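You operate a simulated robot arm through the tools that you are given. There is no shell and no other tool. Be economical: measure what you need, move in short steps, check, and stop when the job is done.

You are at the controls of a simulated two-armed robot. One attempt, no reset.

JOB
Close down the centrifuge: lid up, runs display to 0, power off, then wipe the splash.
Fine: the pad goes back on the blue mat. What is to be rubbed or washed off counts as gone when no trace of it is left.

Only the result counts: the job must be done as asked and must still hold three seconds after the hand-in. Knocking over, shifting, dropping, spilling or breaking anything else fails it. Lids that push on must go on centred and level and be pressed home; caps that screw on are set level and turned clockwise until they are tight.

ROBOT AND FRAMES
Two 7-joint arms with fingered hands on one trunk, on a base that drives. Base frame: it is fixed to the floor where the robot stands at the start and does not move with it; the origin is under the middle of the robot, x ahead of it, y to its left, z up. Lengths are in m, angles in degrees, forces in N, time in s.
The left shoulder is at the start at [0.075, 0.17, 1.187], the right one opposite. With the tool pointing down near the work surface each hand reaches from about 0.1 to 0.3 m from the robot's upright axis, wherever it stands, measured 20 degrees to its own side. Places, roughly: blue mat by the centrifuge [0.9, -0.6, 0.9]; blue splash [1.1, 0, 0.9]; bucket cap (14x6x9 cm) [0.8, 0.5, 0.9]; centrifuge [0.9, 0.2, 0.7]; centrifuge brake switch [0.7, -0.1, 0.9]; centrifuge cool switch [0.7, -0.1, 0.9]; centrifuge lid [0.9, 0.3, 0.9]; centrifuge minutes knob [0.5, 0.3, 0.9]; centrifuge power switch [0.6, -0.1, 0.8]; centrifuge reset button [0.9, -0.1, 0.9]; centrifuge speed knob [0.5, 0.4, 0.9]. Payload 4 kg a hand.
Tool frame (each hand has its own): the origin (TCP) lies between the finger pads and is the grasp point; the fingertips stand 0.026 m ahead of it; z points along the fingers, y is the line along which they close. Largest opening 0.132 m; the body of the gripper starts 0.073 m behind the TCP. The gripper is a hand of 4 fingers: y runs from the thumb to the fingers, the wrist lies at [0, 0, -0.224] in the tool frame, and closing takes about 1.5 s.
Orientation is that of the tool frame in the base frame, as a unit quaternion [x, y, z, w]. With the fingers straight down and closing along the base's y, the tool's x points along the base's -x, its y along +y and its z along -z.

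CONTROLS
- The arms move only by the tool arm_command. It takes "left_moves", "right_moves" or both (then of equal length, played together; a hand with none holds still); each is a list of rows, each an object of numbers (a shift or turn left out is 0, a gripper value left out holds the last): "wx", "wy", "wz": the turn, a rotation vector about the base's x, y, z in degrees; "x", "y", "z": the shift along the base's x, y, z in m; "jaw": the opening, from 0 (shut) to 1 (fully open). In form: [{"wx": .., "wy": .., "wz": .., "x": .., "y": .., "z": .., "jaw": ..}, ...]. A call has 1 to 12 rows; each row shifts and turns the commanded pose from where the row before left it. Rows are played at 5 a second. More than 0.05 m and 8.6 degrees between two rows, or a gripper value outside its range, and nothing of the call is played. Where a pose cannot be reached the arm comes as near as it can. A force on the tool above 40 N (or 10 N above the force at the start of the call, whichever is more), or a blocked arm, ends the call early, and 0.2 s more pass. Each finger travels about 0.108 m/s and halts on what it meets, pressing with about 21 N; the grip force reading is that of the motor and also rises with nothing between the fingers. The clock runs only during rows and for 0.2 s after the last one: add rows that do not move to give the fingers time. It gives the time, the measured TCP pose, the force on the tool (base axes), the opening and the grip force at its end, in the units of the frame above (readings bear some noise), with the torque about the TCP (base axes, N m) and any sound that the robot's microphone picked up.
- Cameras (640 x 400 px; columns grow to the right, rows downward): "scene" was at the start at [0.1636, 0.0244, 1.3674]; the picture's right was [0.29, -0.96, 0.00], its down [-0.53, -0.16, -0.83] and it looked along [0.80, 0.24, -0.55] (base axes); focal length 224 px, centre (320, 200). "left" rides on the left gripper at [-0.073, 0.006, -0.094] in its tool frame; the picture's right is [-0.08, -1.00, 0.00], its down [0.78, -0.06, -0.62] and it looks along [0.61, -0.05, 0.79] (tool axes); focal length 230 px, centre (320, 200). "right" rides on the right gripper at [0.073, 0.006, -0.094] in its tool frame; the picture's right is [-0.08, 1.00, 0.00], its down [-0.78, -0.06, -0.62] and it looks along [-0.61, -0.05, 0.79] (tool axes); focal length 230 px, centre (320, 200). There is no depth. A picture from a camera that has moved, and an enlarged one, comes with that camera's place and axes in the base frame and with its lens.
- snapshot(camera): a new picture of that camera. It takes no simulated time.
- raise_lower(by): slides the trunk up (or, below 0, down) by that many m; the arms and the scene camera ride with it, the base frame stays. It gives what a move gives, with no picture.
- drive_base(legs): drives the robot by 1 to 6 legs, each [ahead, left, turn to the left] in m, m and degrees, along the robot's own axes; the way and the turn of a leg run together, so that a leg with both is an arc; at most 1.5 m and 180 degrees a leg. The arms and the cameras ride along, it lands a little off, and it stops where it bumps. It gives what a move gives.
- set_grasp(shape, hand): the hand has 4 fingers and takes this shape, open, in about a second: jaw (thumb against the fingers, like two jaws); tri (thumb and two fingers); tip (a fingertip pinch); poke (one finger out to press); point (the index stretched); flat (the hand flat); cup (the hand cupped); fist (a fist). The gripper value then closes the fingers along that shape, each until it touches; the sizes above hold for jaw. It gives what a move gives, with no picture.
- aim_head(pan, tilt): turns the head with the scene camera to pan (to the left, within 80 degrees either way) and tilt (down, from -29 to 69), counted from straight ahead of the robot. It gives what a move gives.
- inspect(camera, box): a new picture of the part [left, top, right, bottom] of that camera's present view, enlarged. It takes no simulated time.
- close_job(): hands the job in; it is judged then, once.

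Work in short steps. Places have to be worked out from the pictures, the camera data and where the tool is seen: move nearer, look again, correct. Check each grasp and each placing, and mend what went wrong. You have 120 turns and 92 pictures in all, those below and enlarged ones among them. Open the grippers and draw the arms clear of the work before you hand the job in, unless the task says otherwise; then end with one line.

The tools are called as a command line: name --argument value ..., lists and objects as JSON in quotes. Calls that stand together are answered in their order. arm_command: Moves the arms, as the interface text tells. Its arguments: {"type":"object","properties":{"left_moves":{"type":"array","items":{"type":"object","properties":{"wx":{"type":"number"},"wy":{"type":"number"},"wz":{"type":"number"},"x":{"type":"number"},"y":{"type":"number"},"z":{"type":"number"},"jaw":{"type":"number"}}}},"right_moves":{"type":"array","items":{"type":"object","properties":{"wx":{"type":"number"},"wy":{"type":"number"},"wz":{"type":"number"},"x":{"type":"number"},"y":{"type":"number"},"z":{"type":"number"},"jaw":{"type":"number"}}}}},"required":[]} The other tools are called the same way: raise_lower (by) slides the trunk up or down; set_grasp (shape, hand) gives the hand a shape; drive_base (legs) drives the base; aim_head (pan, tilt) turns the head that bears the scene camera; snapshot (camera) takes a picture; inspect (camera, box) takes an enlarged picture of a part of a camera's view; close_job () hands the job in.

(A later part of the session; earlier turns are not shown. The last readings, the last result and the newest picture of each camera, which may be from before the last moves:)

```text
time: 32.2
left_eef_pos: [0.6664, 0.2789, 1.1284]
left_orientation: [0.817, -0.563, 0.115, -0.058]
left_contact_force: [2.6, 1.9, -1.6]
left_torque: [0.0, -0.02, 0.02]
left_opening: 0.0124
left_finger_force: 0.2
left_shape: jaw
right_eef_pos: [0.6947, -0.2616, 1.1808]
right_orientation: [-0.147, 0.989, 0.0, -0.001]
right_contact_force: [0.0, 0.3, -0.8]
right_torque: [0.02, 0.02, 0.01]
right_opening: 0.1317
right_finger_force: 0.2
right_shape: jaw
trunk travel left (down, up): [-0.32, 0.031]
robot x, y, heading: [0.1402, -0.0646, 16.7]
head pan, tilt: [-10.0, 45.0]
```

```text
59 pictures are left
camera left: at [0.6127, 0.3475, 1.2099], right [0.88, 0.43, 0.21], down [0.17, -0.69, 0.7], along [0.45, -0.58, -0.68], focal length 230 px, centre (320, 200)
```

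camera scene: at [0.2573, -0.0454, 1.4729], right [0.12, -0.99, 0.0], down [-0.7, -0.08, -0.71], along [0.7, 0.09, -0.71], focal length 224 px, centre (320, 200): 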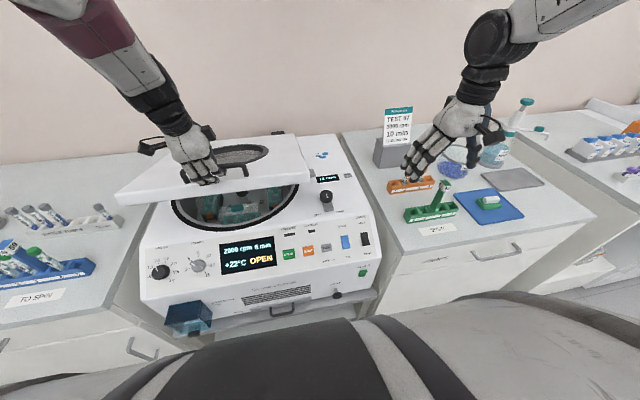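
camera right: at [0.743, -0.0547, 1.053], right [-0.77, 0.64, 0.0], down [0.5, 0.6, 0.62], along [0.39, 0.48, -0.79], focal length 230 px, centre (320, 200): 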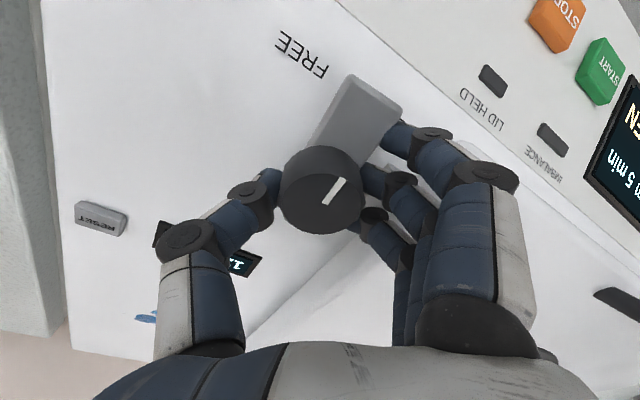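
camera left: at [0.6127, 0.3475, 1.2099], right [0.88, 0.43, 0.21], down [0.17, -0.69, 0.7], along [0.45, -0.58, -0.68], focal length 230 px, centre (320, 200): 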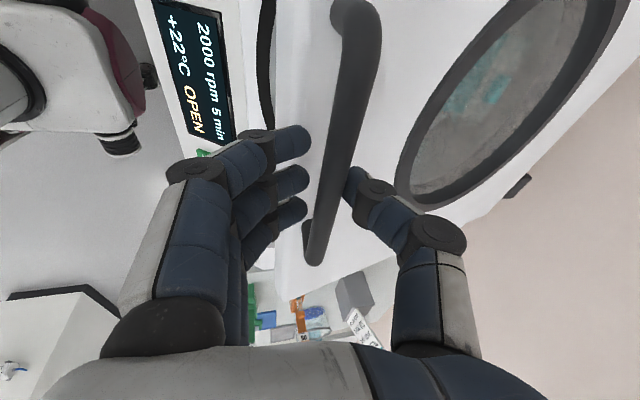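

Force has vanished and the lid stays put; the bar is still hooked. I continue along the arc.

arm_command --left_moves '[{"x": 0.0075, "y": 0.0023, "z": 0.0229, "wx": 0.87, "wy": -2.87}, {"x": 0.0096, "y": 0.0029, "z": 0.0229, "wx": 0.87, "wy": -2.87}, {"x": 0.0107, "y": 0.0032, "z": 0.0224, "wx": 0.87, "wy": -2.87}, {"x": 0.0118, "y": 0.0036, "z": 0.0217, "wx": 0.87, "wy": -2.87}, {"x": 0.0129, "y": 0.0039, "z": 0.0211, "wx": 0.87, "wy": -2.87}, {"x": 0.0139, "y": 0.0042, "z": 0.0204, "wx": 0.87, "wy": -2.87}, {}]'

snapshot --camera "scene"

snapshot --camera "left"

```text
time: 33.8
left_eef_pos: [0.7306, 0.2969, 1.2634]
left_orientation: [0.786, -0.552, 0.21, -0.18]
left_contact_force: [0.5, 0.9, -0.1]
left_torque: [0.0, 0.04, -0.01]
left_opening: 0.0121
left_finger_force: 0.1
left_shape: jaw
right_eef_pos: [0.694, -0.2615, 1.1817]
right_orientation: [-0.147, 0.989, 0.0, 0.0]
right_contact_force: [-0.7, -0.2, -0.7]
right_torque: [0.02, 0.0, 0.02]
right_opening: 0.1319
right_finger_force: 0.0
right_shape: jaw
trunk travel left (down, up): [-0.32, 0.031]
robot x, y, heading: [0.1424, -0.0628, 16.9]
head pan, tilt: [-10.0, 45.0]
```

```text
58 pictures are left
camera scene: at [0.2602, -0.043, 1.4726], right [0.12, -0.99, 0.0], down [-0.7, -0.08, -0.71], along [0.7, 0.08, -0.71], focal length 224 px, centre (320, 200)
```

scene: 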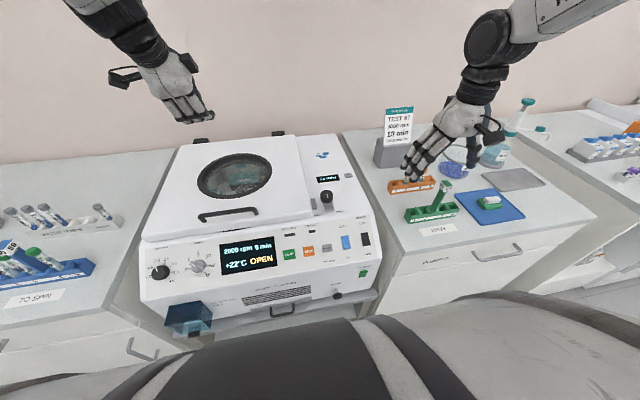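

```text
57 pictures are left
camera left: at [0.6556, 0.3572, 1.3305], right [0.77, 0.4, 0.51], down [-0.04, -0.75, 0.66], along [0.64, -0.52, -0.56], focal length 230 px, centre (320, 200)
```

left: 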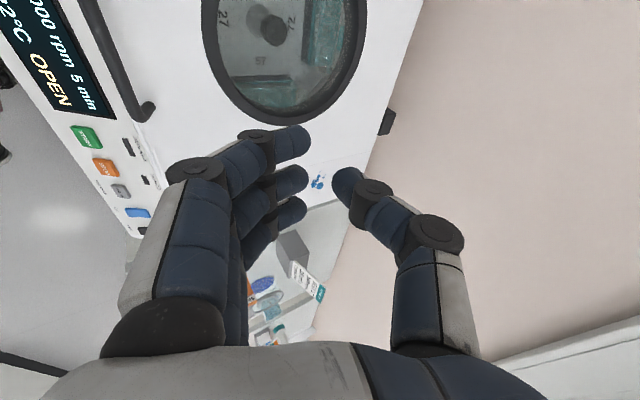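

The lid slipped out and fell closed again (still OPEN/unlatched). I bring the left hand back over the handle, straighten it and open it.

arm_command --left_moves '[{"x": -0.0207, "y": -0.0072, "z": -0.03, "wx": -0.77, "wy": 7.96}, {"x": -0.0207, "y": -0.0072, "z": -0.04, "wx": -0.77, "wy": 7.96}, {"x": -0.0207, "y": -0.0072, "z": -0.04, "wx": -0.77, "wy": 7.96}, {"x": -0.0207, "y": -0.0072, "z": -0.04, "wx": -0.77, "wy": 7.96, "jaw": 0.5}, {"jaw": 1, "z": -0.04}, {"z": -0.04}, {}, {}]'

snapshot --camera "left"

```text
time: 35.8
left_eef_pos: [0.6485, 0.2914, 1.0422]
left_orientation: [0.836, -0.549, 0.018, 0.008]
left_contact_force: [0.2, -0.2, -0.1]
left_torque: [0.01, -0.02, 0.02]
left_opening: 0.132
left_finger_force: 0.0
left_shape: jaw
right_eef_pos: [0.6945, -0.2622, 1.18]
right_orientation: [-0.147, 0.989, -0.001, 0.0]
right_contact_force: [1.3, 0.0, -0.4]
right_torque: [-0.03, -0.01, 0.0]
right_opening: 0.132
right_finger_force: 0.0
right_shape: jaw
trunk travel left (down, up): [-0.32, 0.031]
robot x, y, heading: [0.1372, -0.0609, 17.0]
head pan, tilt: [-10.0, 45.0]
stopped in row 8 (left hand): the arm was blocked; the commanded pose is now the measured one
```

```text
56 pictures are left
camera left: at [0.6133, 0.3579, 1.1331], right [0.89, 0.47, 0.0], down [0.35, -0.68, 0.65], along [0.3, -0.57, -0.76], focal length 230 px, centre (320, 200)
```

left: 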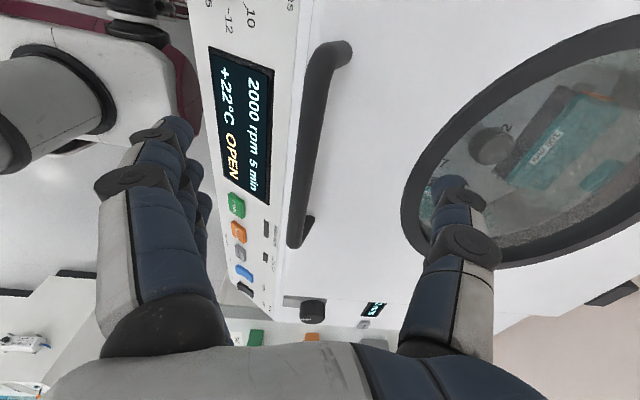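

The hand is over-rotated about 10° (near a wrist limit); I'll rotate back to square with the bar and shift to its centre.

arm_command --left_moves '[{"wz": -6, "x": -0.001, "y": -0.014}, {"wz": -6, "x": -0.001, "y": -0.014}, {}]'

snapshot --camera "left"

```text
time: 36.6
left_eef_pos: [0.6437, 0.274, 1.0387]
left_orientation: [0.78, -0.625, 0.019, 0.014]
left_contact_force: [-0.3, 0.1, -0.1]
left_torque: [-0.01, 0.01, 0.0]
left_opening: 0.1318
left_finger_force: 0.1
left_shape: jaw
right_eef_pos: [0.6943, -0.2616, 1.1814]
right_orientation: [-0.147, 0.989, 0.001, 0.0]
right_contact_force: [1.2, 0.3, 0.3]
right_torque: [-0.03, -0.01, -0.03]
right_opening: 0.132
right_finger_force: 0.0
right_shape: jaw
trunk travel left (down, up): [-0.32, 0.031]
robot x, y, heading: [0.1393, -0.0617, 16.8]
head pan, tilt: [-10.0, 45.0]
```

```text
55 pictures are left
camera left: at [0.623, 0.3449, 1.1297], right [0.96, 0.29, 0.0], down [0.22, -0.72, 0.65], along [0.19, -0.63, -0.76], focal length 230 px, centre (320, 200)
```

left: 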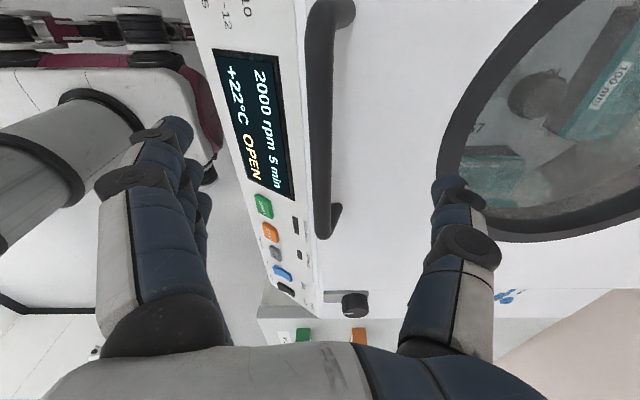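

Now the bar is square and centred. Lower and close fully as before (hooked under the bar).

arm_command --left_moves '[{"x": 0.002, "y": -0.002, "z": -0.027}, {"z": -0.025}, {"jaw": 0.6}, {"jaw": 0.3}, {"jaw": 0.12}, {}, {}, {}]'

arm_command --left_moves '[{"jaw": 0}, {}, {}]'

snapshot --camera "left"

```text
time: 38.4
left_eef_pos: [0.6474, 0.2725, 0.9903]
left_orientation: [0.781, -0.624, 0.022, 0.012]
left_contact_force: [0.0, -0.2, 0.0]
left_torque: [0.02, 0.01, 0.01]
left_opening: 0.0163
left_finger_force: 0.1
left_shape: jaw
right_eef_pos: [0.6938, -0.2612, 1.1813]
right_orientation: [-0.147, 0.989, 0.0, 0.0]
right_contact_force: [0.0, -0.4, 0.1]
right_torque: [0.02, -0.01, -0.03]
right_opening: 0.1321
right_finger_force: 0.0
right_shape: jaw
trunk travel left (down, up): [-0.32, 0.031]
robot x, y, heading: [0.1343, -0.0685, 17.0]
head pan, tilt: [-10.0, 45.0]
```

```text
time: 39.2
left_eef_pos: [0.6459, 0.2728, 0.989]
left_orientation: [0.781, -0.624, 0.021, 0.013]
left_contact_force: [-2.1, -0.9, 2.0]
left_torque: [0.02, 0.3, 0.16]
left_opening: 0.0
left_finger_force: 21.3
left_shape: jaw
right_eef_pos: [0.6938, -0.2607, 1.1818]
right_orientation: [-0.147, 0.989, 0.0, 0.0]
right_contact_force: [0.1, -0.6, -0.1]
right_torque: [-0.01, 0.01, -0.01]
right_opening: 0.1323
right_finger_force: 0.1
right_shape: jaw
trunk travel left (down, up): [-0.32, 0.031]
robot x, y, heading: [0.1418, -0.0626, 17.1]
head pan, tilt: [-10.0, 45.0]
```

```text
54 pictures are left
camera left: at [0.625, 0.3444, 1.0797], right [0.96, 0.3, 0.0], down [0.22, -0.72, 0.65], along [0.2, -0.62, -0.76], focal length 230 px, centre (320, 200)
```

left: 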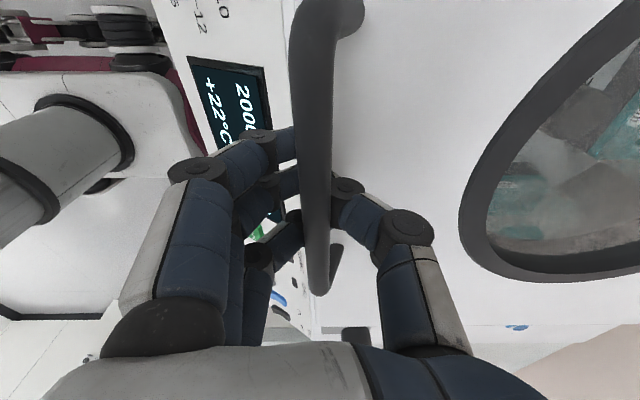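

Now the fingers form a closed loop round the bar with almost no strain. Lifting along the arc again.

arm_command --left_moves '[{"x": 0.0023, "y": 0.0007, "z": 0.0249, "wx": 0.87, "wy": -2.87}, {"x": 0.0035, "y": 0.0011, "z": 0.0247, "wx": 0.87, "wy": -2.87}, {"x": 0.0048, "y": 0.0015, "z": 0.0246, "wx": 0.87, "wy": -2.87}, {"x": 0.006, "y": 0.0018, "z": 0.0242, "wx": 0.87, "wy": -2.87}, {"x": 0.0073, "y": 0.0022, "z": 0.0239, "wx": 0.87, "wy": -2.87}, {"x": 0.0083, "y": 0.0025, "z": 0.0234, "wx": 0.87, "wy": -2.87}]'

snapshot --camera "left"

```text
time: 40.6
left_eef_pos: [0.6737, 0.2856, 1.1319]
left_orientation: [0.779, -0.608, 0.116, -0.103]
left_contact_force: [-15.8, -15.8, -0.9]
left_torque: [-0.36, 2.9, 1.21]
left_opening: 0.0004
left_finger_force: 21.0
left_shape: jaw
right_eef_pos: [0.6924, -0.2633, 1.1822]
right_orientation: [-0.146, 0.989, 0.002, 0.0]
right_contact_force: [-0.5, 0.3, 0.5]
right_torque: [0.01, 0.0, 0.0]
right_opening: 0.1317
right_finger_force: 0.1
right_shape: jaw
trunk travel left (down, up): [-0.32, 0.031]
robot x, y, heading: [0.1383, -0.0625, 16.7]
head pan, tilt: [-10.0, 45.0]
```

```text
53 pictures are left
camera left: at [0.6229, 0.3513, 1.2163], right [0.9, 0.32, 0.3], down [0.05, -0.76, 0.65], along [0.43, -0.57, -0.7], focal length 230 px, centre (320, 200)
```

left: 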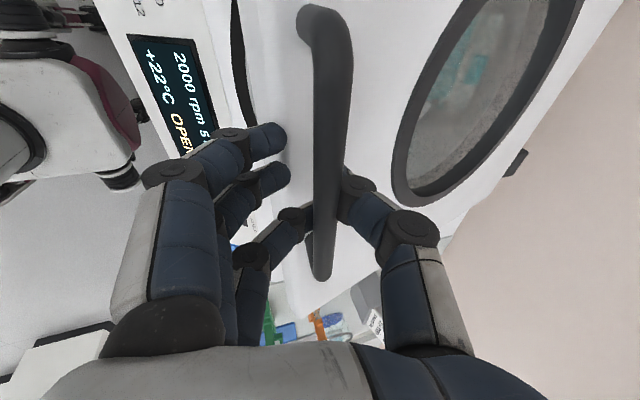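

The lid is following, but I've moved forward about 1 cm too far for its true arc. Correct that and continue with a refitted arc.

arm_command --left_moves '[{"x": -0.0074, "y": -0.0064}, {"x": 0.0078, "y": 0.0024, "z": 0.0238, "wx": 0.87, "wy": -2.87}, {"x": 0.009, "y": 0.0027, "z": 0.0233, "wx": 0.87, "wy": -2.87}, {"x": 0.0102, "y": 0.0031, "z": 0.0228, "wx": 0.87, "wy": -2.87}, {"x": 0.0113, "y": 0.0034, "z": 0.0222, "wx": 0.87, "wy": -2.87}]'

snapshot --camera "left"

snapshot --camera "scene"

```text
time: 41.8
left_eef_pos: [0.7048, 0.294, 1.2258]
left_orientation: [0.761, -0.594, 0.175, -0.191]
left_contact_force: [-15.6, -4.8, 2.3]
left_torque: [-0.23, 3.13, 1.1]
left_opening: 0.0
left_finger_force: 20.9
left_shape: jaw
right_eef_pos: [0.692, -0.2609, 1.1814]
right_orientation: [-0.147, 0.989, 0.001, 0.002]
right_contact_force: [-0.4, 1.3, 0.7]
right_torque: [-0.01, -0.03, 0.0]
right_opening: 0.1318
right_finger_force: 0.0
right_shape: jaw
trunk travel left (down, up): [-0.32, 0.031]
robot x, y, heading: [0.1385, -0.0629, 16.6]
head pan, tilt: [-10.0, 45.0]
```

```text
52 pictures are left
camera left: at [0.6374, 0.3556, 1.3019], right [0.82, 0.29, 0.49], down [-0.07, -0.8, 0.6], along [0.57, -0.52, -0.63], focal length 230 px, centre (320, 200)
```

left: 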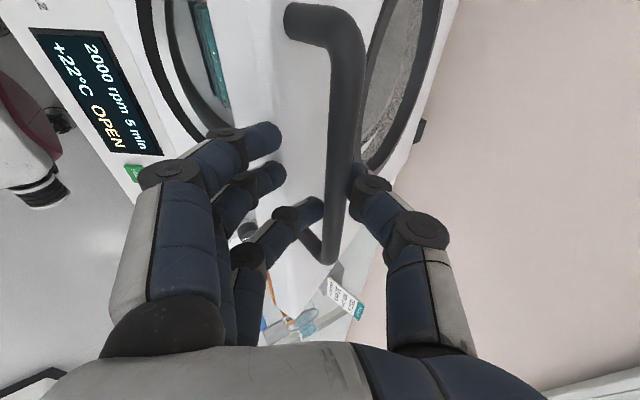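

```text
51 pictures are left
camera scene: at [0.2581, -0.0439, 1.4729], right [0.12, -0.99, 0.0], down [-0.7, -0.08, -0.71], along [0.7, 0.09, -0.71], focal length 224 px, centre (320, 200)
```

scene: 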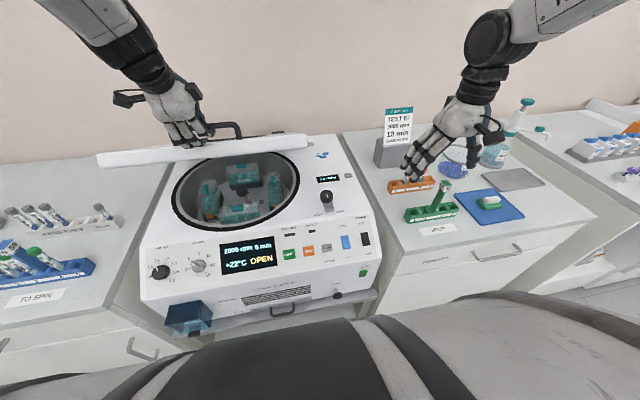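

The lid is clearly opening (inside visible). Continuing the arc with a slight ease back.

arm_command --left_moves '[{"x": -0.004, "y": -0.001}, {"x": 0.0124, "y": 0.0038, "z": 0.0216, "wx": 0.87, "wy": -2.87}, {"x": 0.0135, "y": 0.0041, "z": 0.0208, "wx": 0.87, "wy": -2.87}, {"x": 0.0145, "y": 0.0044, "z": 0.0201, "wx": 0.87, "wy": -2.87}, {"x": 0.0154, "y": 0.0047, "z": 0.0192, "wx": 0.87, "wy": -2.87}, {"x": 0.0164, "y": 0.005, "z": 0.0184, "wx": 0.87, "wy": -2.87}]'

snapshot --camera "left"

```text
time: 43.2
left_eef_pos: [0.7793, 0.3153, 1.3388]
left_orientation: [0.719, -0.574, 0.243, -0.307]
left_contact_force: [-0.2, -0.1, -0.3]
left_torque: [-0.03, -0.03, 0.0]
left_opening: 0.0002
left_finger_force: 21.1
left_shape: jaw
right_eef_pos: [0.6937, -0.2619, 1.1806]
right_orientation: [-0.147, 0.989, 0.0, 0.0]
right_contact_force: [0.2, 0.0, 0.8]
right_torque: [-0.01, 0.0, 0.0]
right_opening: 0.132
right_finger_force: 0.0
right_shape: jaw
trunk travel left (down, up): [-0.32, 0.031]
robot x, y, heading: [0.14, -0.0668, 16.7]
head pan, tilt: [-10.0, 45.0]
```

```text
50 pictures are left
camera left: at [0.6933, 0.3696, 1.4009], right [0.66, 0.23, 0.72], down [-0.22, -0.86, 0.47], along [0.72, -0.46, -0.51], focal length 230 px, centre (320, 200)
```

left: 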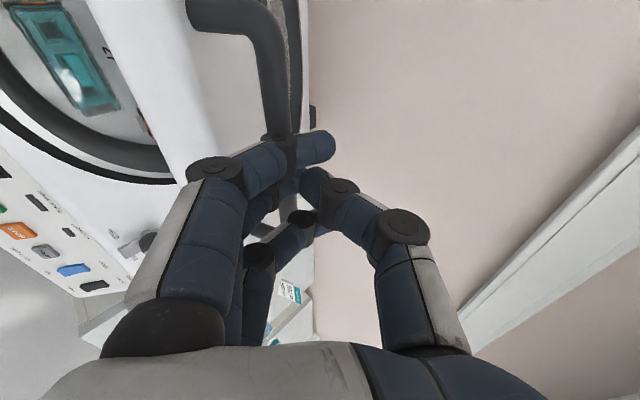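

The force went to zero; checking where the lid is.

snapshot --camera "scene"

inspect --camera "scene" --box '[90, 50, 330, 200]'

```text
49 pictures are left
camera scene: at [0.2601, -0.0426, 1.4726], right [0.12, -0.99, 0.0], down [-0.7, -0.09, -0.71], along [0.7, 0.08, -0.71], focal length 224 px, centre (320, 200)
```

scene: 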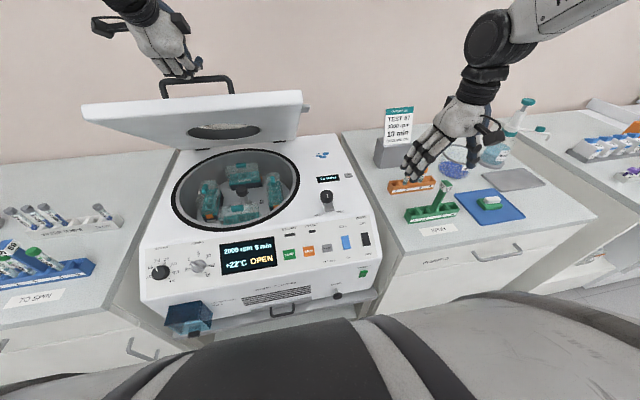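

```text
2.67 times, centred on (210, 125) of scene
camera zoom: at [0.2601, -0.0426, 1.4726], right [0.12, -0.99, 0.0], down [-0.7, -0.09, -0.71], along [0.7, 0.08, -0.71], focal length 599 px, centre (613, 400)
```

zoom: 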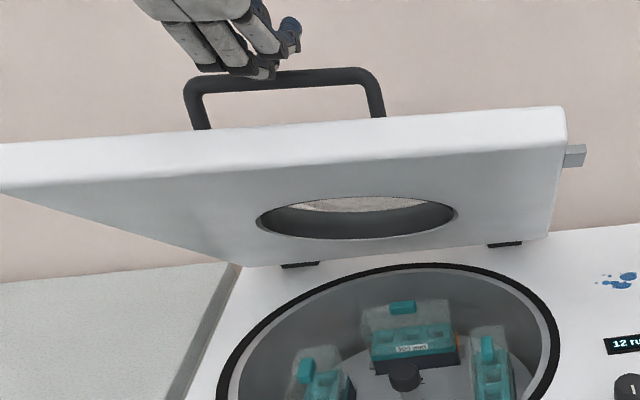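

The hand has slipped off the bar, with the lid about 40° up. I step a moment to see whether it holds there.

arm_command --left_moves '[{"z": 0.001}]'

snapshot --camera "scene"

```text
time: 43.6
left_eef_pos: [0.7775, 0.3179, 1.3358]
left_orientation: [0.721, -0.574, 0.24, -0.304]
left_contact_force: [-0.6, -0.2, -0.4]
left_torque: [0.01, 0.0, 0.04]
left_opening: 0.0001
left_finger_force: 20.8
left_shape: jaw
right_eef_pos: [0.6948, -0.2615, 1.1809]
right_orientation: [-0.147, 0.989, 0.0, -0.001]
right_contact_force: [0.0, 1.2, -0.5]
right_torque: [0.02, 0.02, 0.0]
right_opening: 0.1318
right_finger_force: 0.1
right_shape: jaw
trunk travel left (down, up): [-0.32, 0.031]
robot x, y, heading: [0.1366, -0.0656, 16.9]
head pan, tilt: [-10.0, 45.0]
```

```text
47 pictures are left
camera scene: at [0.2604, -0.0429, 1.4726], right [0.12, -0.99, 0.0], down [-0.7, -0.08, -0.71], along [0.7, 0.08, -0.71], focal length 224 px, centre (320, 200)
```

scene: 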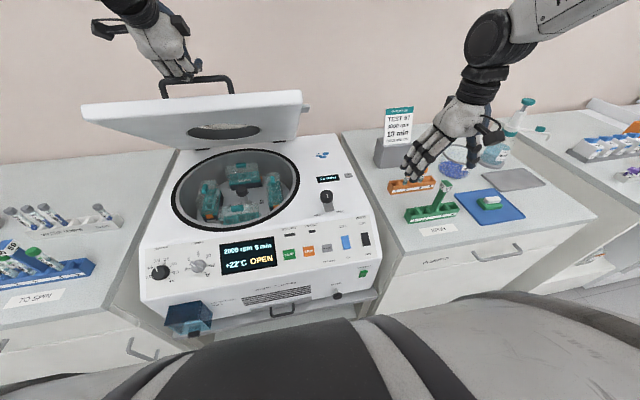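

The lid holds itself at ~42°. I'll draw the left hand back, lower it and pitch it forward, so that the closed fingers can push the underside up the rest of the way.

arm_command --left_moves '[{"z": 0.02, "x": -0.02, "y": -0.006}, {"x": -0.045, "y": -0.014}, {"x": -0.045, "y": -0.014}, {"x": -0.03, "y": -0.009, "z": -0.03, "wx": 2.3, "wy": -7.6}, {"z": -0.04, "wx": 2.3, "wy": -7.6}, {"z": -0.04, "wx": 2.3, "wy": -7.6}, {"z": -0.04, "wx": 2.3, "wy": -7.6}, {"wx": 2.3, "wy": -7.6}, {}]'

snapshot --camera "scene"

snapshot --camera "left"

```text
time: 45.6
left_eef_pos: [0.6131, 0.4036, 1.2884]
left_orientation: [0.58, -0.461, 0.397, -0.543]
left_contact_force: [0.9, -0.3, -0.4]
left_torque: [-0.01, 0.0, 0.0]
left_opening: 0.0
left_finger_force: 21.0
left_shape: jaw
left hand out of reach, approached as far as the arm can: row 4, 6, 7, 8
right_eef_pos: [0.695, -0.2598, 1.18]
right_orientation: [-0.147, 0.989, 0.0, 0.0]
right_contact_force: [-0.8, 0.1, -0.8]
right_torque: [0.01, 0.01, 0.0]
right_opening: 0.1319
right_finger_force: 0.0
right_shape: jaw
trunk travel left (down, up): [-0.32, 0.031]
robot x, y, heading: [0.1366, -0.06, 17.1]
head pan, tilt: [-10.0, 45.0]
```

```text
46 pictures are left
camera scene: at [0.2606, -0.0434, 1.4726], right [0.12, -0.99, 0.0], down [-0.7, -0.08, -0.71], along [0.7, 0.08, -0.71], focal length 224 px, centre (320, 200)
```

scene: 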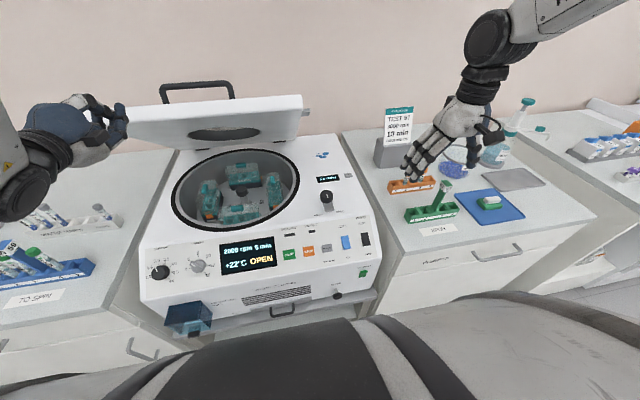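

```text
45 pictures are left
camera left: at [0.5047, 0.4471, 1.2957], right [0.08, 0.06, 0.99], down [-0.38, -0.92, 0.09], along [0.92, -0.39, -0.05], focal length 230 px, centre (320, 200)
```

left: 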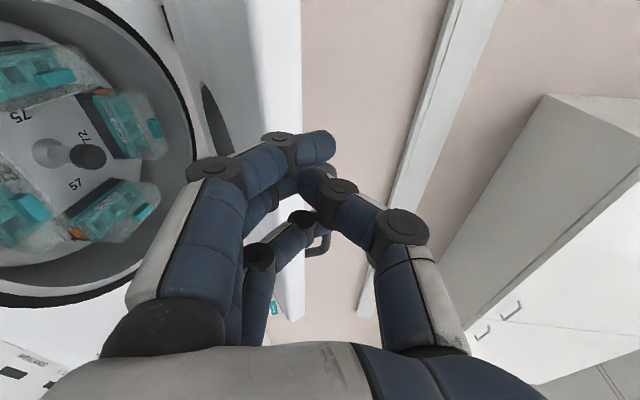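

The hand is horizontal but too high and left of centre. Lower it 10 cm and bring it a little right, below the lid's front edge.

arm_command --left_moves '[{"z": -0.04}, {"z": -0.04}, {"z": -0.03, "x": 0.01, "y": -0.02}, {"x": 0.01, "y": -0.02}, {}]'

snapshot --camera "scene"

```text
time: 47.0
left_eef_pos: [0.6143, 0.4135, 1.2881]
left_orientation: [0.588, -0.455, 0.389, -0.543]
left_contact_force: [-0.2, 0.2, 0.8]
left_torque: [-0.01, -0.02, 0.03]
left_opening: 0.0
left_finger_force: 20.8
left_shape: jaw
left hand out of reach, approached as far as the arm can: row 1, 2, 3, 4
right_eef_pos: [0.6943, -0.2616, 1.1817]
right_orientation: [-0.147, 0.989, -0.001, 0.0]
right_contact_force: [0.2, 0.9, 0.3]
right_torque: [0.0, 0.02, 0.01]
right_opening: 0.1319
right_finger_force: 0.0
right_shape: jaw
trunk travel left (down, up): [-0.32, 0.031]
robot x, y, heading: [0.1379, -0.0639, 16.9]
head pan, tilt: [-10.0, 45.0]
stopped in row 5 (left hand): the arm was blocked; the commanded pose is now the measured one
```

```text
44 pictures are left
camera scene: at [0.2602, -0.0427, 1.4726], right [0.12, -0.99, 0.0], down [-0.7, -0.09, -0.71], along [0.7, 0.08, -0.71], focal length 224 px, centre (320, 200)
```

scene: 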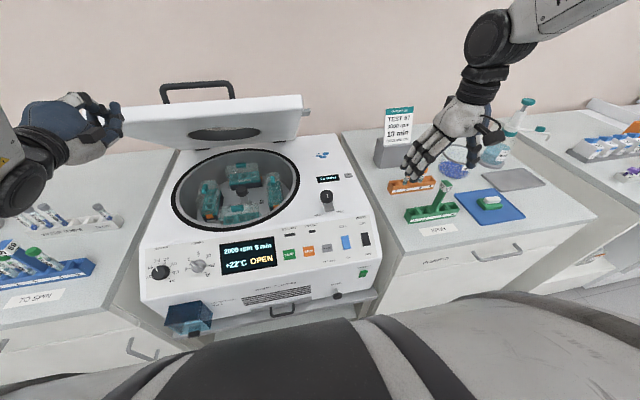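

The arm itself is limited there, so I lower the trunk 0.12 m instead to bring the hand below the lid's edge.

raise_lower --by -0.12

arm_command --left_moves '[{"x": 0.03, "y": 0.0}, {"x": 0.03, "y": -0.01}, {"x": 0.03, "y": -0.01}, {}]'

snapshot --camera "scene"

snapshot --camera "left"

```text
time: 48.5
left_eef_pos: [0.6162, 0.411, 1.1709]
left_orientation: [0.585, -0.458, 0.388, -0.545]
left_contact_force: [0.1, -0.9, -0.1]
left_torque: [-0.03, 0.0, -0.05]
left_opening: 0.0
left_finger_force: 21.5
left_shape: jaw
right_eef_pos: [0.6936, -0.2617, 1.0623]
right_orientation: [-0.147, 0.989, -0.001, 0.002]
right_contact_force: [0.6, 0.0, 0.4]
right_torque: [0.01, 0.0, 0.01]
right_opening: 0.1317
right_finger_force: 0.0
right_shape: jaw
trunk travel left (down, up): [-0.2, 0.151]
robot x, y, heading: [0.1393, -0.0609, 17.0]
head pan, tilt: [-10.0, 45.0]
```

```text
time: 49.7
left_eef_pos: [0.6848, 0.4411, 1.1883]
left_orientation: [0.608, -0.431, 0.396, -0.536]
left_contact_force: [-0.7, 0.0, 0.6]
left_torque: [0.01, 0.01, 0.03]
left_opening: 0.0
left_finger_force: 20.9
left_shape: jaw
left hand out of reach, approached as far as the arm can: row 2, 3
right_eef_pos: [0.6941, -0.2606, 1.06]
right_orientation: [-0.147, 0.989, 0.0, 0.0]
right_contact_force: [-0.3, 0.1, -0.2]
right_torque: [-0.01, 0.03, 0.02]
right_opening: 0.1321
right_finger_force: 0.2
right_shape: jaw
trunk travel left (down, up): [-0.2, 0.151]
robot x, y, heading: [0.1386, -0.0635, 16.9]
head pan, tilt: [-10.0, 45.0]
stopped in row 4 (left hand): the arm was blocked; the commanded pose is now the measured one
```

```text
43 pictures are left
camera scene: at [0.2947, -0.0329, 1.3505], right [0.12, -0.99, 0.0], down [-0.7, -0.08, -0.71], along [0.7, 0.08, -0.71], focal length 224 px, centre (320, 200)
```

scene: 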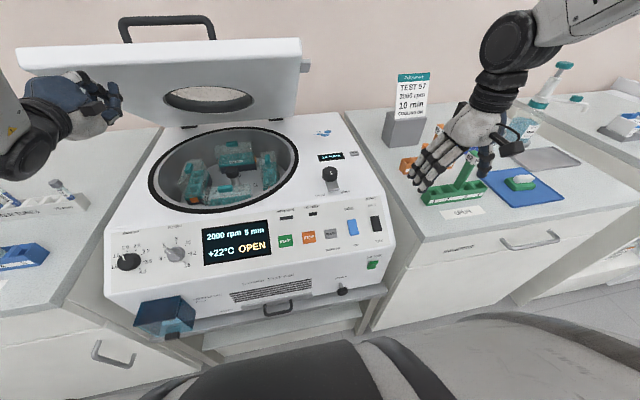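

```text
42 pictures are left
camera left: at [0.5737, 0.479, 1.1928], right [0.07, 0.13, 0.99], down [-0.33, -0.93, 0.14], along [0.94, -0.33, -0.03], focal length 230 px, centre (320, 200)
```

left: 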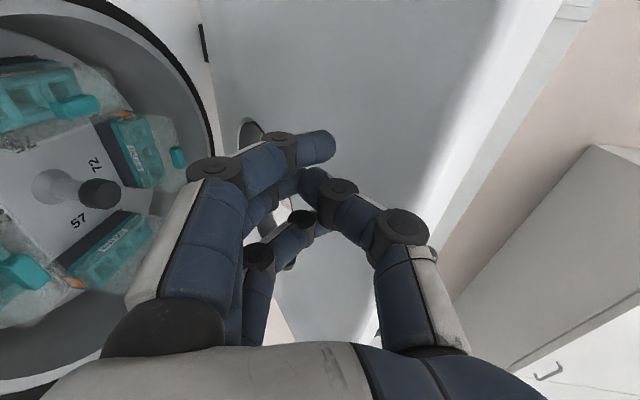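

The hand is in front of the lid's underside, but the wrist roll is at its limit. Any roll works for pushing, so I roll the hand back 60° to free the arm.

arm_command --left_moves '[{"wx": 7.1, "wy": 2.3, "wz": -0.8}, {"wx": 7.1, "wy": 2.3, "wz": -0.8}, {"wx": 7.1, "wy": 2.3, "wz": -0.8}, {"wx": 7.1, "wy": 2.3, "wz": -0.8}, {"wx": 7.1, "wy": 2.3, "wz": -0.8}, {"wx": 7.1, "wy": 2.3, "wz": -0.8}, {"wx": 7.1, "wy": 2.3, "wz": -0.8, "y": -0.02}, {"wx": 7.1, "wy": 2.3, "wz": -0.8, "y": -0.02}, {"y": -0.02}, {}]'

snapshot --camera "scene"

```text
time: 52.1
left_eef_pos: [0.6651, 0.4323, 1.2035]
left_orientation: [-0.344, 0.666, -0.083, 0.657]
left_contact_force: [0.4, -0.1, 0.2]
left_torque: [0.0, 0.0, -0.01]
left_opening: 0.0
left_finger_force: 21.3
left_shape: jaw
left hand out of reach, approached as far as the arm can: row 7, 8, 9
right_eef_pos: [0.6948, -0.2616, 1.06]
right_orientation: [-0.147, 0.989, 0.0, 0.001]
right_contact_force: [-0.1, 0.2, 0.0]
right_torque: [0.0, -0.02, -0.02]
right_opening: 0.1319
right_finger_force: 0.1
right_shape: jaw
trunk travel left (down, up): [-0.2, 0.151]
robot x, y, heading: [0.139, -0.0648, 16.7]
head pan, tilt: [-10.0, 45.0]
stopped in row 10 (left hand): the arm was blocked; the commanded pose is now the measured one
```

```text
41 pictures are left
camera scene: at [0.2941, -0.0325, 1.3506], right [0.12, -0.99, 0.0], down [-0.7, -0.09, -0.71], along [0.7, 0.08, -0.71], focal length 224 px, centre (320, 200)
```

scene: 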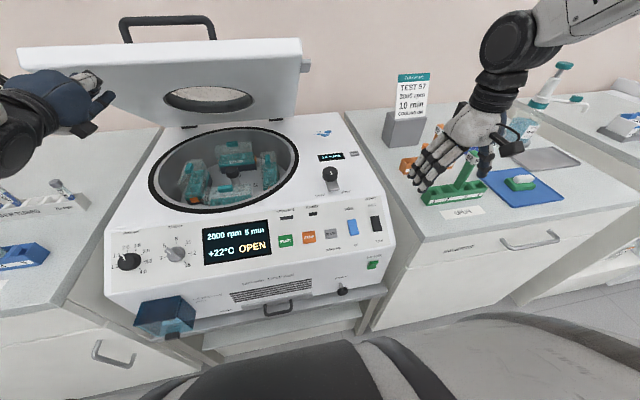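

The arm is limited sideways, but forward is what's needed. Push forward into the lid's underside.

arm_command --left_moves '[{"x": 0.03, "y": 0.009}, {"x": 0.03, "y": 0.009}, {"x": 0.03, "y": 0.009}, {"x": 0.03, "y": 0.009}, {"x": 0.03, "y": 0.009, "z": 0.01}, {"x": 0.02, "y": 0.006, "z": 0.01}, {}]'

snapshot --camera "scene"

```text
time: 53.7
left_eef_pos: [0.8356, 0.4787, 1.2256]
left_orientation: [-0.339, 0.668, -0.082, 0.657]
left_contact_force: [-0.1, 0.5, -0.4]
left_torque: [0.0, 0.0, 0.06]
left_opening: 0.0
left_finger_force: 21.3
left_shape: jaw
right_eef_pos: [0.6945, -0.2608, 1.0621]
right_orientation: [-0.146, 0.989, 0.0, 0.0]
right_contact_force: [-0.5, 0.1, 0.4]
right_torque: [-0.02, -0.01, 0.0]
right_opening: 0.1318
right_finger_force: 0.0
right_shape: jaw
trunk travel left (down, up): [-0.2, 0.151]
robot x, y, heading: [0.1377, -0.061, 16.7]
head pan, tilt: [-10.0, 45.0]
```

```text
40 pictures are left
camera scene: at [0.2942, -0.0328, 1.3506], right [0.12, -0.99, 0.0], down [-0.7, -0.08, -0.71], along [0.7, 0.08, -0.71], focal length 224 px, centre (320, 200)
```

scene: 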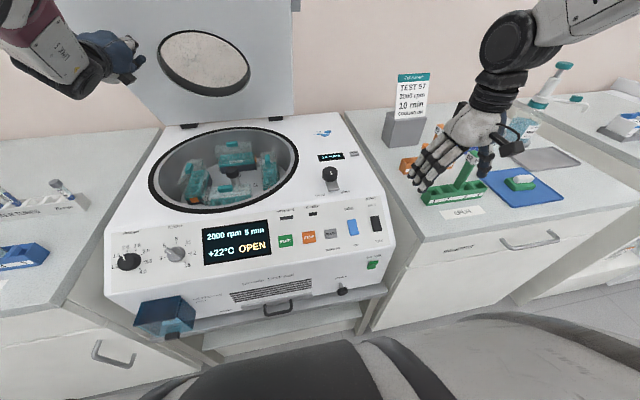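

The lid swung up well. I push a bit further forward until it meets its stop.

arm_command --left_moves '[{"x": 0.029, "y": 0.009, "z": 0.01}, {"x": 0.029, "y": 0.009, "z": 0.01}, {"x": 0.029, "y": 0.009, "z": 0.01}, {"x": 0.029, "y": 0.009}, {}]'

snapshot --camera "scene"

```text
time: 54.6
left_eef_pos: [0.9309, 0.5173, 1.2444]
left_orientation: [-0.349, 0.671, -0.08, 0.649]
left_contact_force: [-38.1, -6.3, -6.3]
left_torque: [0.0, -0.71, 0.33]
left_opening: 0.0
left_finger_force: 21.4
left_shape: jaw
left hand out of reach, approached as far as the arm can: row 4
right_eef_pos: [0.6915, -0.2594, 1.0608]
right_orientation: [-0.149, 0.989, 0.0, 0.001]
right_contact_force: [1.0, 0.5, -0.3]
right_torque: [0.0, 0.06, 0.0]
right_opening: 0.1319
right_finger_force: 0.0
right_shape: jaw
trunk travel left (down, up): [-0.2, 0.151]
robot x, y, heading: [0.1379, -0.0603, 17.2]
head pan, tilt: [-10.0, 45.0]
stopped in row 4 (left hand): the force on the tool passed its limit at 71 N (the readings are from after the stop); the commanded pose is now the measured one
```

```text
39 pictures are left
camera scene: at [0.2906, -0.0326, 1.3509], right [0.12, -0.99, 0.0], down [-0.7, -0.09, -0.71], along [0.7, 0.09, -0.71], focal length 224 px, centre (320, 200)
```

scene: 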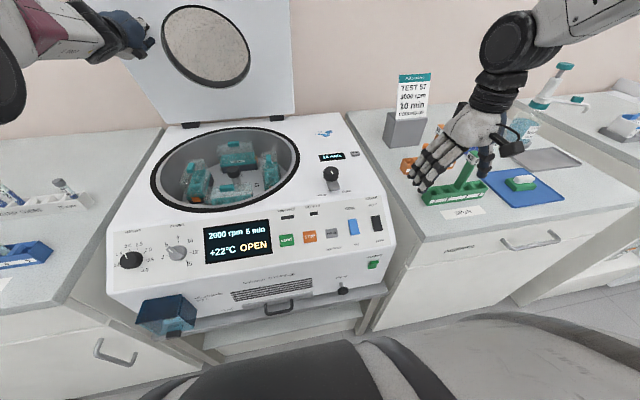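

The lid met its end stop. Now withdraw the left hand straight back and check the lid stays up.

arm_command --left_moves '[{"x": -0.038, "y": -0.012}, {"x": -0.038, "y": -0.012}, {"x": -0.038, "y": -0.012}, {"x": -0.038, "y": -0.012}, {"x": -0.038, "y": -0.012}, {"x": -0.038, "y": -0.012}, {"x": -0.02, "y": -0.006}]'

aim_head --pan -5 --tilt 25

snapshot --camera "scene"

```text
time: 56.4
left_eef_pos: [0.6774, 0.4615, 1.2322]
left_orientation: [-0.38, 0.659, -0.09, 0.643]
left_contact_force: [0.1, 0.1, -0.4]
left_torque: [-0.02, -0.02, -0.01]
left_opening: 0.0
left_finger_force: 21.0
left_shape: jaw
right_eef_pos: [0.6933, -0.2613, 1.0603]
right_orientation: [-0.148, 0.989, 0.001, 0.0]
right_contact_force: [0.1, 0.4, -0.5]
right_torque: [-0.01, -0.02, 0.0]
right_opening: 0.1317
right_finger_force: 0.0
right_shape: jaw
trunk travel left (down, up): [-0.2, 0.151]
robot x, y, heading: [0.1418, -0.0658, 16.9]
head pan, tilt: [-10.0, 45.0]
stopped in row 7 (left hand): the arm was blocked; the commanded pose is now the measured one
```

```text
time: 57.2
left_eef_pos: [0.6785, 0.4614, 1.2317]
left_orientation: [-0.379, 0.659, -0.092, 0.643]
left_contact_force: [-0.4, 0.3, 0.1]
left_torque: [0.02, -0.04, 0.02]
left_opening: 0.0
left_finger_force: 20.8
left_shape: jaw
right_eef_pos: [0.6944, -0.2596, 1.0617]
right_orientation: [-0.148, 0.989, 0.0, 0.0]
right_contact_force: [-0.1, -0.5, -0.9]
right_torque: [-0.03, -0.01, 0.01]
right_opening: 0.1318
right_finger_force: 0.1
right_shape: jaw
trunk travel left (down, up): [-0.2, 0.151]
robot x, y, heading: [0.1415, -0.0623, 17.0]
head pan, tilt: [-5.0, 25.0]
```

```text
38 pictures are left
camera scene: at [0.3035, -0.0232, 1.3811], right [0.21, -0.98, 0.0], down [-0.41, -0.09, -0.91], along [0.89, 0.19, -0.42], focal length 224 px, centre (320, 200)
```

scene: 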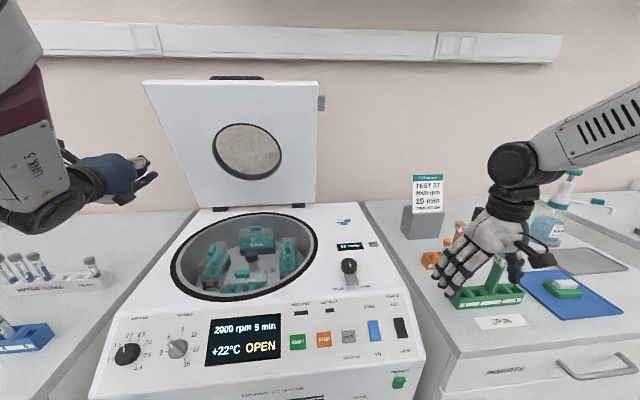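

The lid stands up. Next the reset button (~(0.94, −0.07, 0.93)): I lift the right hand, set the poke shape, and move the base 5 cm closer.

arm_command --right_moves '[{"z": 0.04}, {"z": 0.04}, {}]'

set_grasp --hand "right" --shape "poke"

drive_base --legs '[[0.05, 0, 0]]'

snapshot --camera "right"

```text
time: 58.0
left_eef_pos: [0.6784, 0.4585, 1.2325]
left_orientation: [-0.377, 0.66, -0.091, 0.643]
left_contact_force: [-0.3, -1.0, -0.6]
left_torque: [0.0, 0.01, 0.0]
left_opening: 0.0
left_finger_force: 20.8
left_shape: jaw
right_eef_pos: [0.6927, -0.2616, 1.1406]
right_orientation: [-0.147, 0.989, 0.001, 0.0]
right_contact_force: [-0.1, -0.9, 0.1]
right_torque: [0.03, 0.01, 0.0]
right_opening: 0.132
right_finger_force: 0.1
right_shape: jaw
trunk travel left (down, up): [-0.2, 0.151]
robot x, y, heading: [0.1372, -0.063, 17.1]
head pan, tilt: [-5.0, 25.0]
```

```text
time: 58.9
left_eef_pos: [0.6774, 0.4617, 1.2325]
left_orientation: [-0.379, 0.659, -0.09, 0.643]
left_contact_force: [0.0, -0.9, -0.7]
left_torque: [0.0, 0.01, 0.01]
left_opening: 0.0
left_finger_force: 20.5
left_shape: jaw
right_eef_pos: [0.6923, -0.2605, 1.1411]
right_orientation: [-0.147, 0.989, 0.0, 0.0]
right_contact_force: [0.2, -0.3, 0.1]
right_torque: [-0.03, -0.04, -0.03]
right_opening: 0.0001
right_finger_force: 0.1
right_shape: poke
trunk travel left (down, up): [-0.2, 0.151]
robot x, y, heading: [0.1406, -0.0668, 17.0]
head pan, tilt: [-5.0, 25.0]
```

```text
time: 59.9
left_eef_pos: [0.7241, 0.4764, 1.2304]
left_orientation: [-0.38, 0.659, -0.09, 0.642]
left_contact_force: [0.3, 0.8, -0.1]
left_torque: [0.02, 0.01, -0.02]
left_opening: 0.0
left_finger_force: 21.0
left_shape: jaw
right_eef_pos: [0.7405, -0.2443, 1.1409]
right_orientation: [-0.148, 0.989, 0.0, -0.001]
right_contact_force: [0.0, -0.7, 0.1]
right_torque: [-0.01, 0.06, 0.0]
right_opening: 0.0001
right_finger_force: 0.0
right_shape: poke
trunk travel left (down, up): [-0.2, 0.151]
robot x, y, heading: [0.1831, -0.0503, 17.2]
head pan, tilt: [-5.0, 25.0]
```

```text
37 pictures are left
camera right: at [0.6696, -0.2608, 1.234], right [-0.22, 0.98, 0.0], down [0.77, 0.17, 0.62], along [0.6, 0.13, -0.79], focal length 230 px, centre (320, 200)
```

right: 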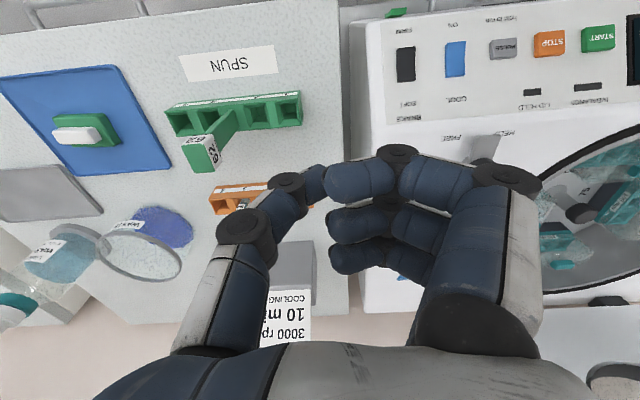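

In "poke" all fingers look curled; try "point" and view the hand.

set_grasp --hand "right" --shape "point"

snapshot --camera "right"

inspect --camera "scene" --box '[400, 130, 620, 310]'

```text
time: 60.8
left_eef_pos: [0.7246, 0.4761, 1.2313]
left_orientation: [-0.38, 0.659, -0.09, 0.643]
left_contact_force: [0.0, -0.4, -0.2]
left_torque: [-0.01, -0.02, 0.01]
left_opening: 0.0
left_finger_force: 20.7
left_shape: jaw
right_eef_pos: [0.7393, -0.2449, 1.1411]
right_orientation: [-0.148, 0.989, 0.0, 0.0]
right_contact_force: [0.0, 0.2, 0.0]
right_torque: [0.01, 0.01, -0.03]
right_opening: 0.1262
right_finger_force: 0.0
right_shape: point
trunk travel left (down, up): [-0.2, 0.151]
robot x, y, heading: [0.186, -0.0485, 16.8]
head pan, tilt: [-5.0, 25.0]
```

```text
36 pictures are left
camera right: at [0.6684, -0.2612, 1.2345], right [-0.22, 0.98, 0.0], down [0.77, 0.17, 0.62], along [0.6, 0.13, -0.79], focal length 230 px, centre (320, 200)
```

right: 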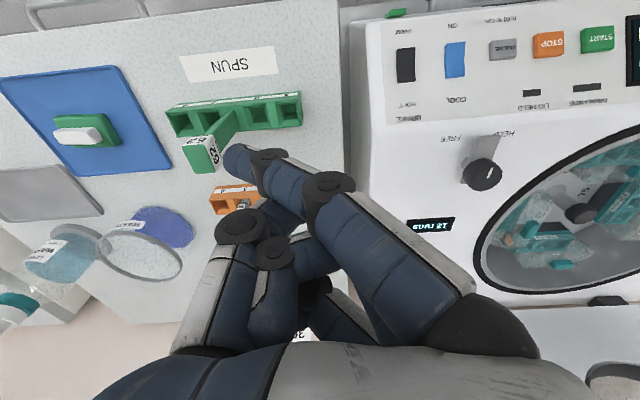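

```text
2.22 times, centred on (510, 220) of scene
camera zoom: at [0.3504, -0.0088, 1.3811], right [0.21, -0.98, 0.0], down [-0.41, -0.09, -0.91], along [0.89, 0.19, -0.42], focal length 499 px, centre (-102, 156)
```

zoom: 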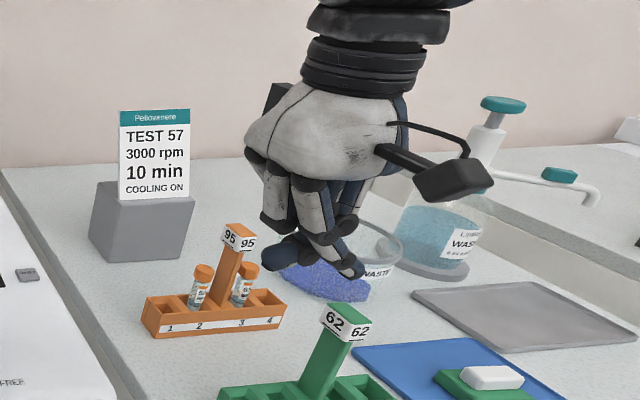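

I'll use the plain jaw shape closed (fingertips meet 2.6 cm ahead of the TCP) as the pusher, tilted 15° forward, and hover above the reset button.

set_grasp --hand "right" --shape "jaw"

arm_command --right_moves '[{"jaw": 0.4, "x": 0.032, "y": 0.03, "wx": 1.46, "wy": -4.78}, {"jaw": 0, "x": 0.032, "y": 0.03, "wx": 1.46, "wy": -4.78}, {"x": 0.032, "y": 0.03, "wx": 1.46, "wy": -4.78}, {"x": 0.032, "y": 0.03, "z": -0.02}, {"x": 0.032, "y": 0.03, "z": -0.03}, {"x": 0.02, "y": 0.02, "z": -0.03}, {"z": -0.03}, {}]'

snapshot --camera "right"

inspect --camera "scene" --box '[290, 180, 450, 280]'

```text
time: 61.6
left_eef_pos: [0.7228, 0.4756, 1.2315]
left_orientation: [-0.38, 0.659, -0.091, 0.643]
left_contact_force: [-0.3, 0.2, 0.0]
left_torque: [0.02, -0.02, 0.02]
left_opening: 0.0
left_finger_force: 20.8
left_shape: jaw
right_eef_pos: [0.7398, -0.2454, 1.1407]
right_orientation: [-0.148, 0.989, 0.0, 0.0]
right_contact_force: [-0.1, 1.3, 0.3]
right_torque: [-0.01, 0.0, -0.01]
right_opening: 0.1321
right_finger_force: 0.1
right_shape: jaw
trunk travel left (down, up): [-0.2, 0.151]
robot x, y, heading: [0.1834, -0.0473, 16.7]
head pan, tilt: [-5.0, 25.0]
```

```text
refused: row 5 steps farther than a row can; nothing moved
```

```text
34 pictures are left
camera right: at [0.6683, -0.2612, 1.2345], right [-0.22, 0.98, 0.0], down [0.77, 0.17, 0.62], along [0.6, 0.13, -0.79], focal length 230 px, centre (320, 200)
```

right: 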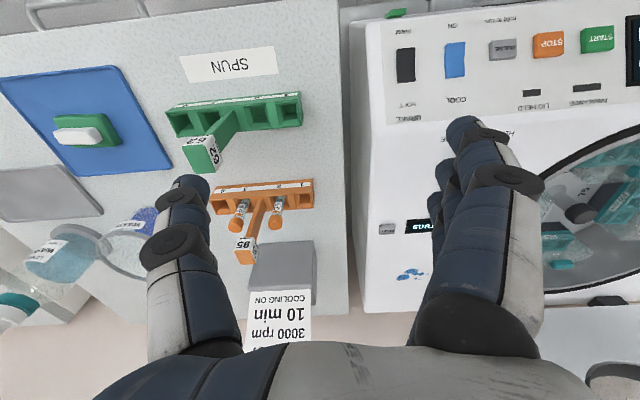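

```text
4.00 times, centred on (370, 230) of scene
camera zoom: at [0.3503, -0.0089, 1.3811], right [0.21, -0.98, 0.0], down [-0.41, -0.09, -0.91], along [0.89, 0.19, -0.42], focal length 898 px, centre (120, 80)
```

zoom: 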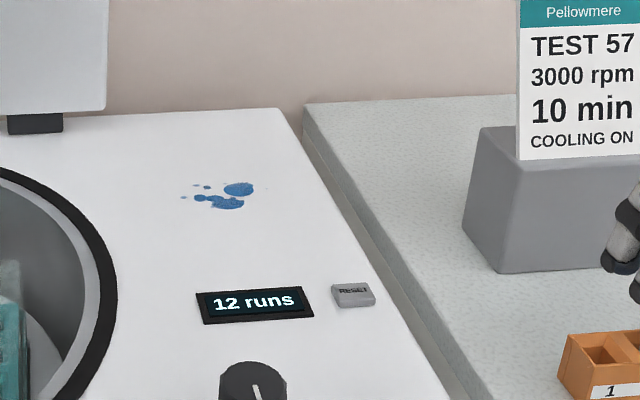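

Refused because of step length; the pictures put the reset at about (0.93, −0.07, 0.94) and the splash at about (1.06, 0.03). Redo with smaller steps.

arm_command --right_moves '[{"jaw": 0.4, "x": 0.03, "y": 0.029, "wx": 1.46, "wy": -4.78}, {"jaw": 0, "x": 0.03, "y": 0.029, "wx": 1.46, "wy": -4.78}, {"x": 0.03, "y": 0.029, "wx": 1.46, "wy": -4.78}, {"x": 0.03, "y": 0.029, "z": -0.02}, {"x": 0.03, "y": 0.029, "z": -0.02}, {"x": 0.03, "y": 0.029, "z": -0.02}, {"z": -0.04}, {}]'

snapshot --camera "right"

inspect --camera "scene" --box '[290, 180, 450, 280]'

```text
time: 63.5
left_eef_pos: [0.7238, 0.4761, 1.2307]
left_orientation: [-0.38, 0.659, -0.091, 0.643]
left_contact_force: [0.2, 1.4, -0.1]
left_torque: [0.01, 0.0, -0.01]
left_opening: 0.0
left_finger_force: 21.2
left_shape: jaw
right_eef_pos: [0.9215, -0.0704, 1.0395]
right_orientation: [-0.147, 0.98, 0.02, 0.13]
right_contact_force: [0.1, -0.3, -0.5]
right_torque: [0.0, 0.01, -0.01]
right_opening: 0.0
right_finger_force: 20.7
right_shape: jaw
trunk travel left (down, up): [-0.2, 0.151]
robot x, y, heading: [0.1848, -0.0505, 17.2]
head pan, tilt: [-5.0, 25.0]
```

```text
32 pictures are left
camera right: at [0.8299, -0.0924, 1.1101], right [-0.22, 0.98, 0.02], down [0.59, 0.12, 0.8], along [0.78, 0.19, -0.6], focal length 230 px, centre (320, 200)
```

right: 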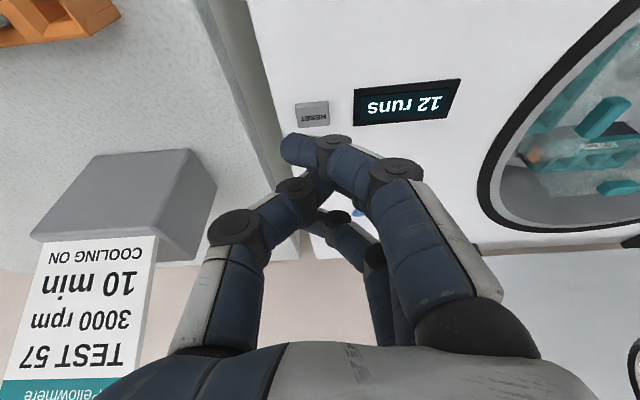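

```text
4.00 times, centred on (370, 230) of scene
camera zoom: at [0.35, -0.0085, 1.3812], right [0.21, -0.98, 0.0], down [-0.41, -0.09, -0.91], along [0.89, 0.19, -0.42], focal length 898 px, centre (120, 80)
```

zoom: 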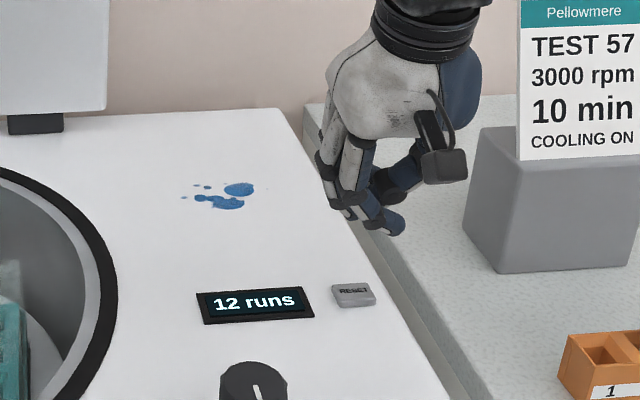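

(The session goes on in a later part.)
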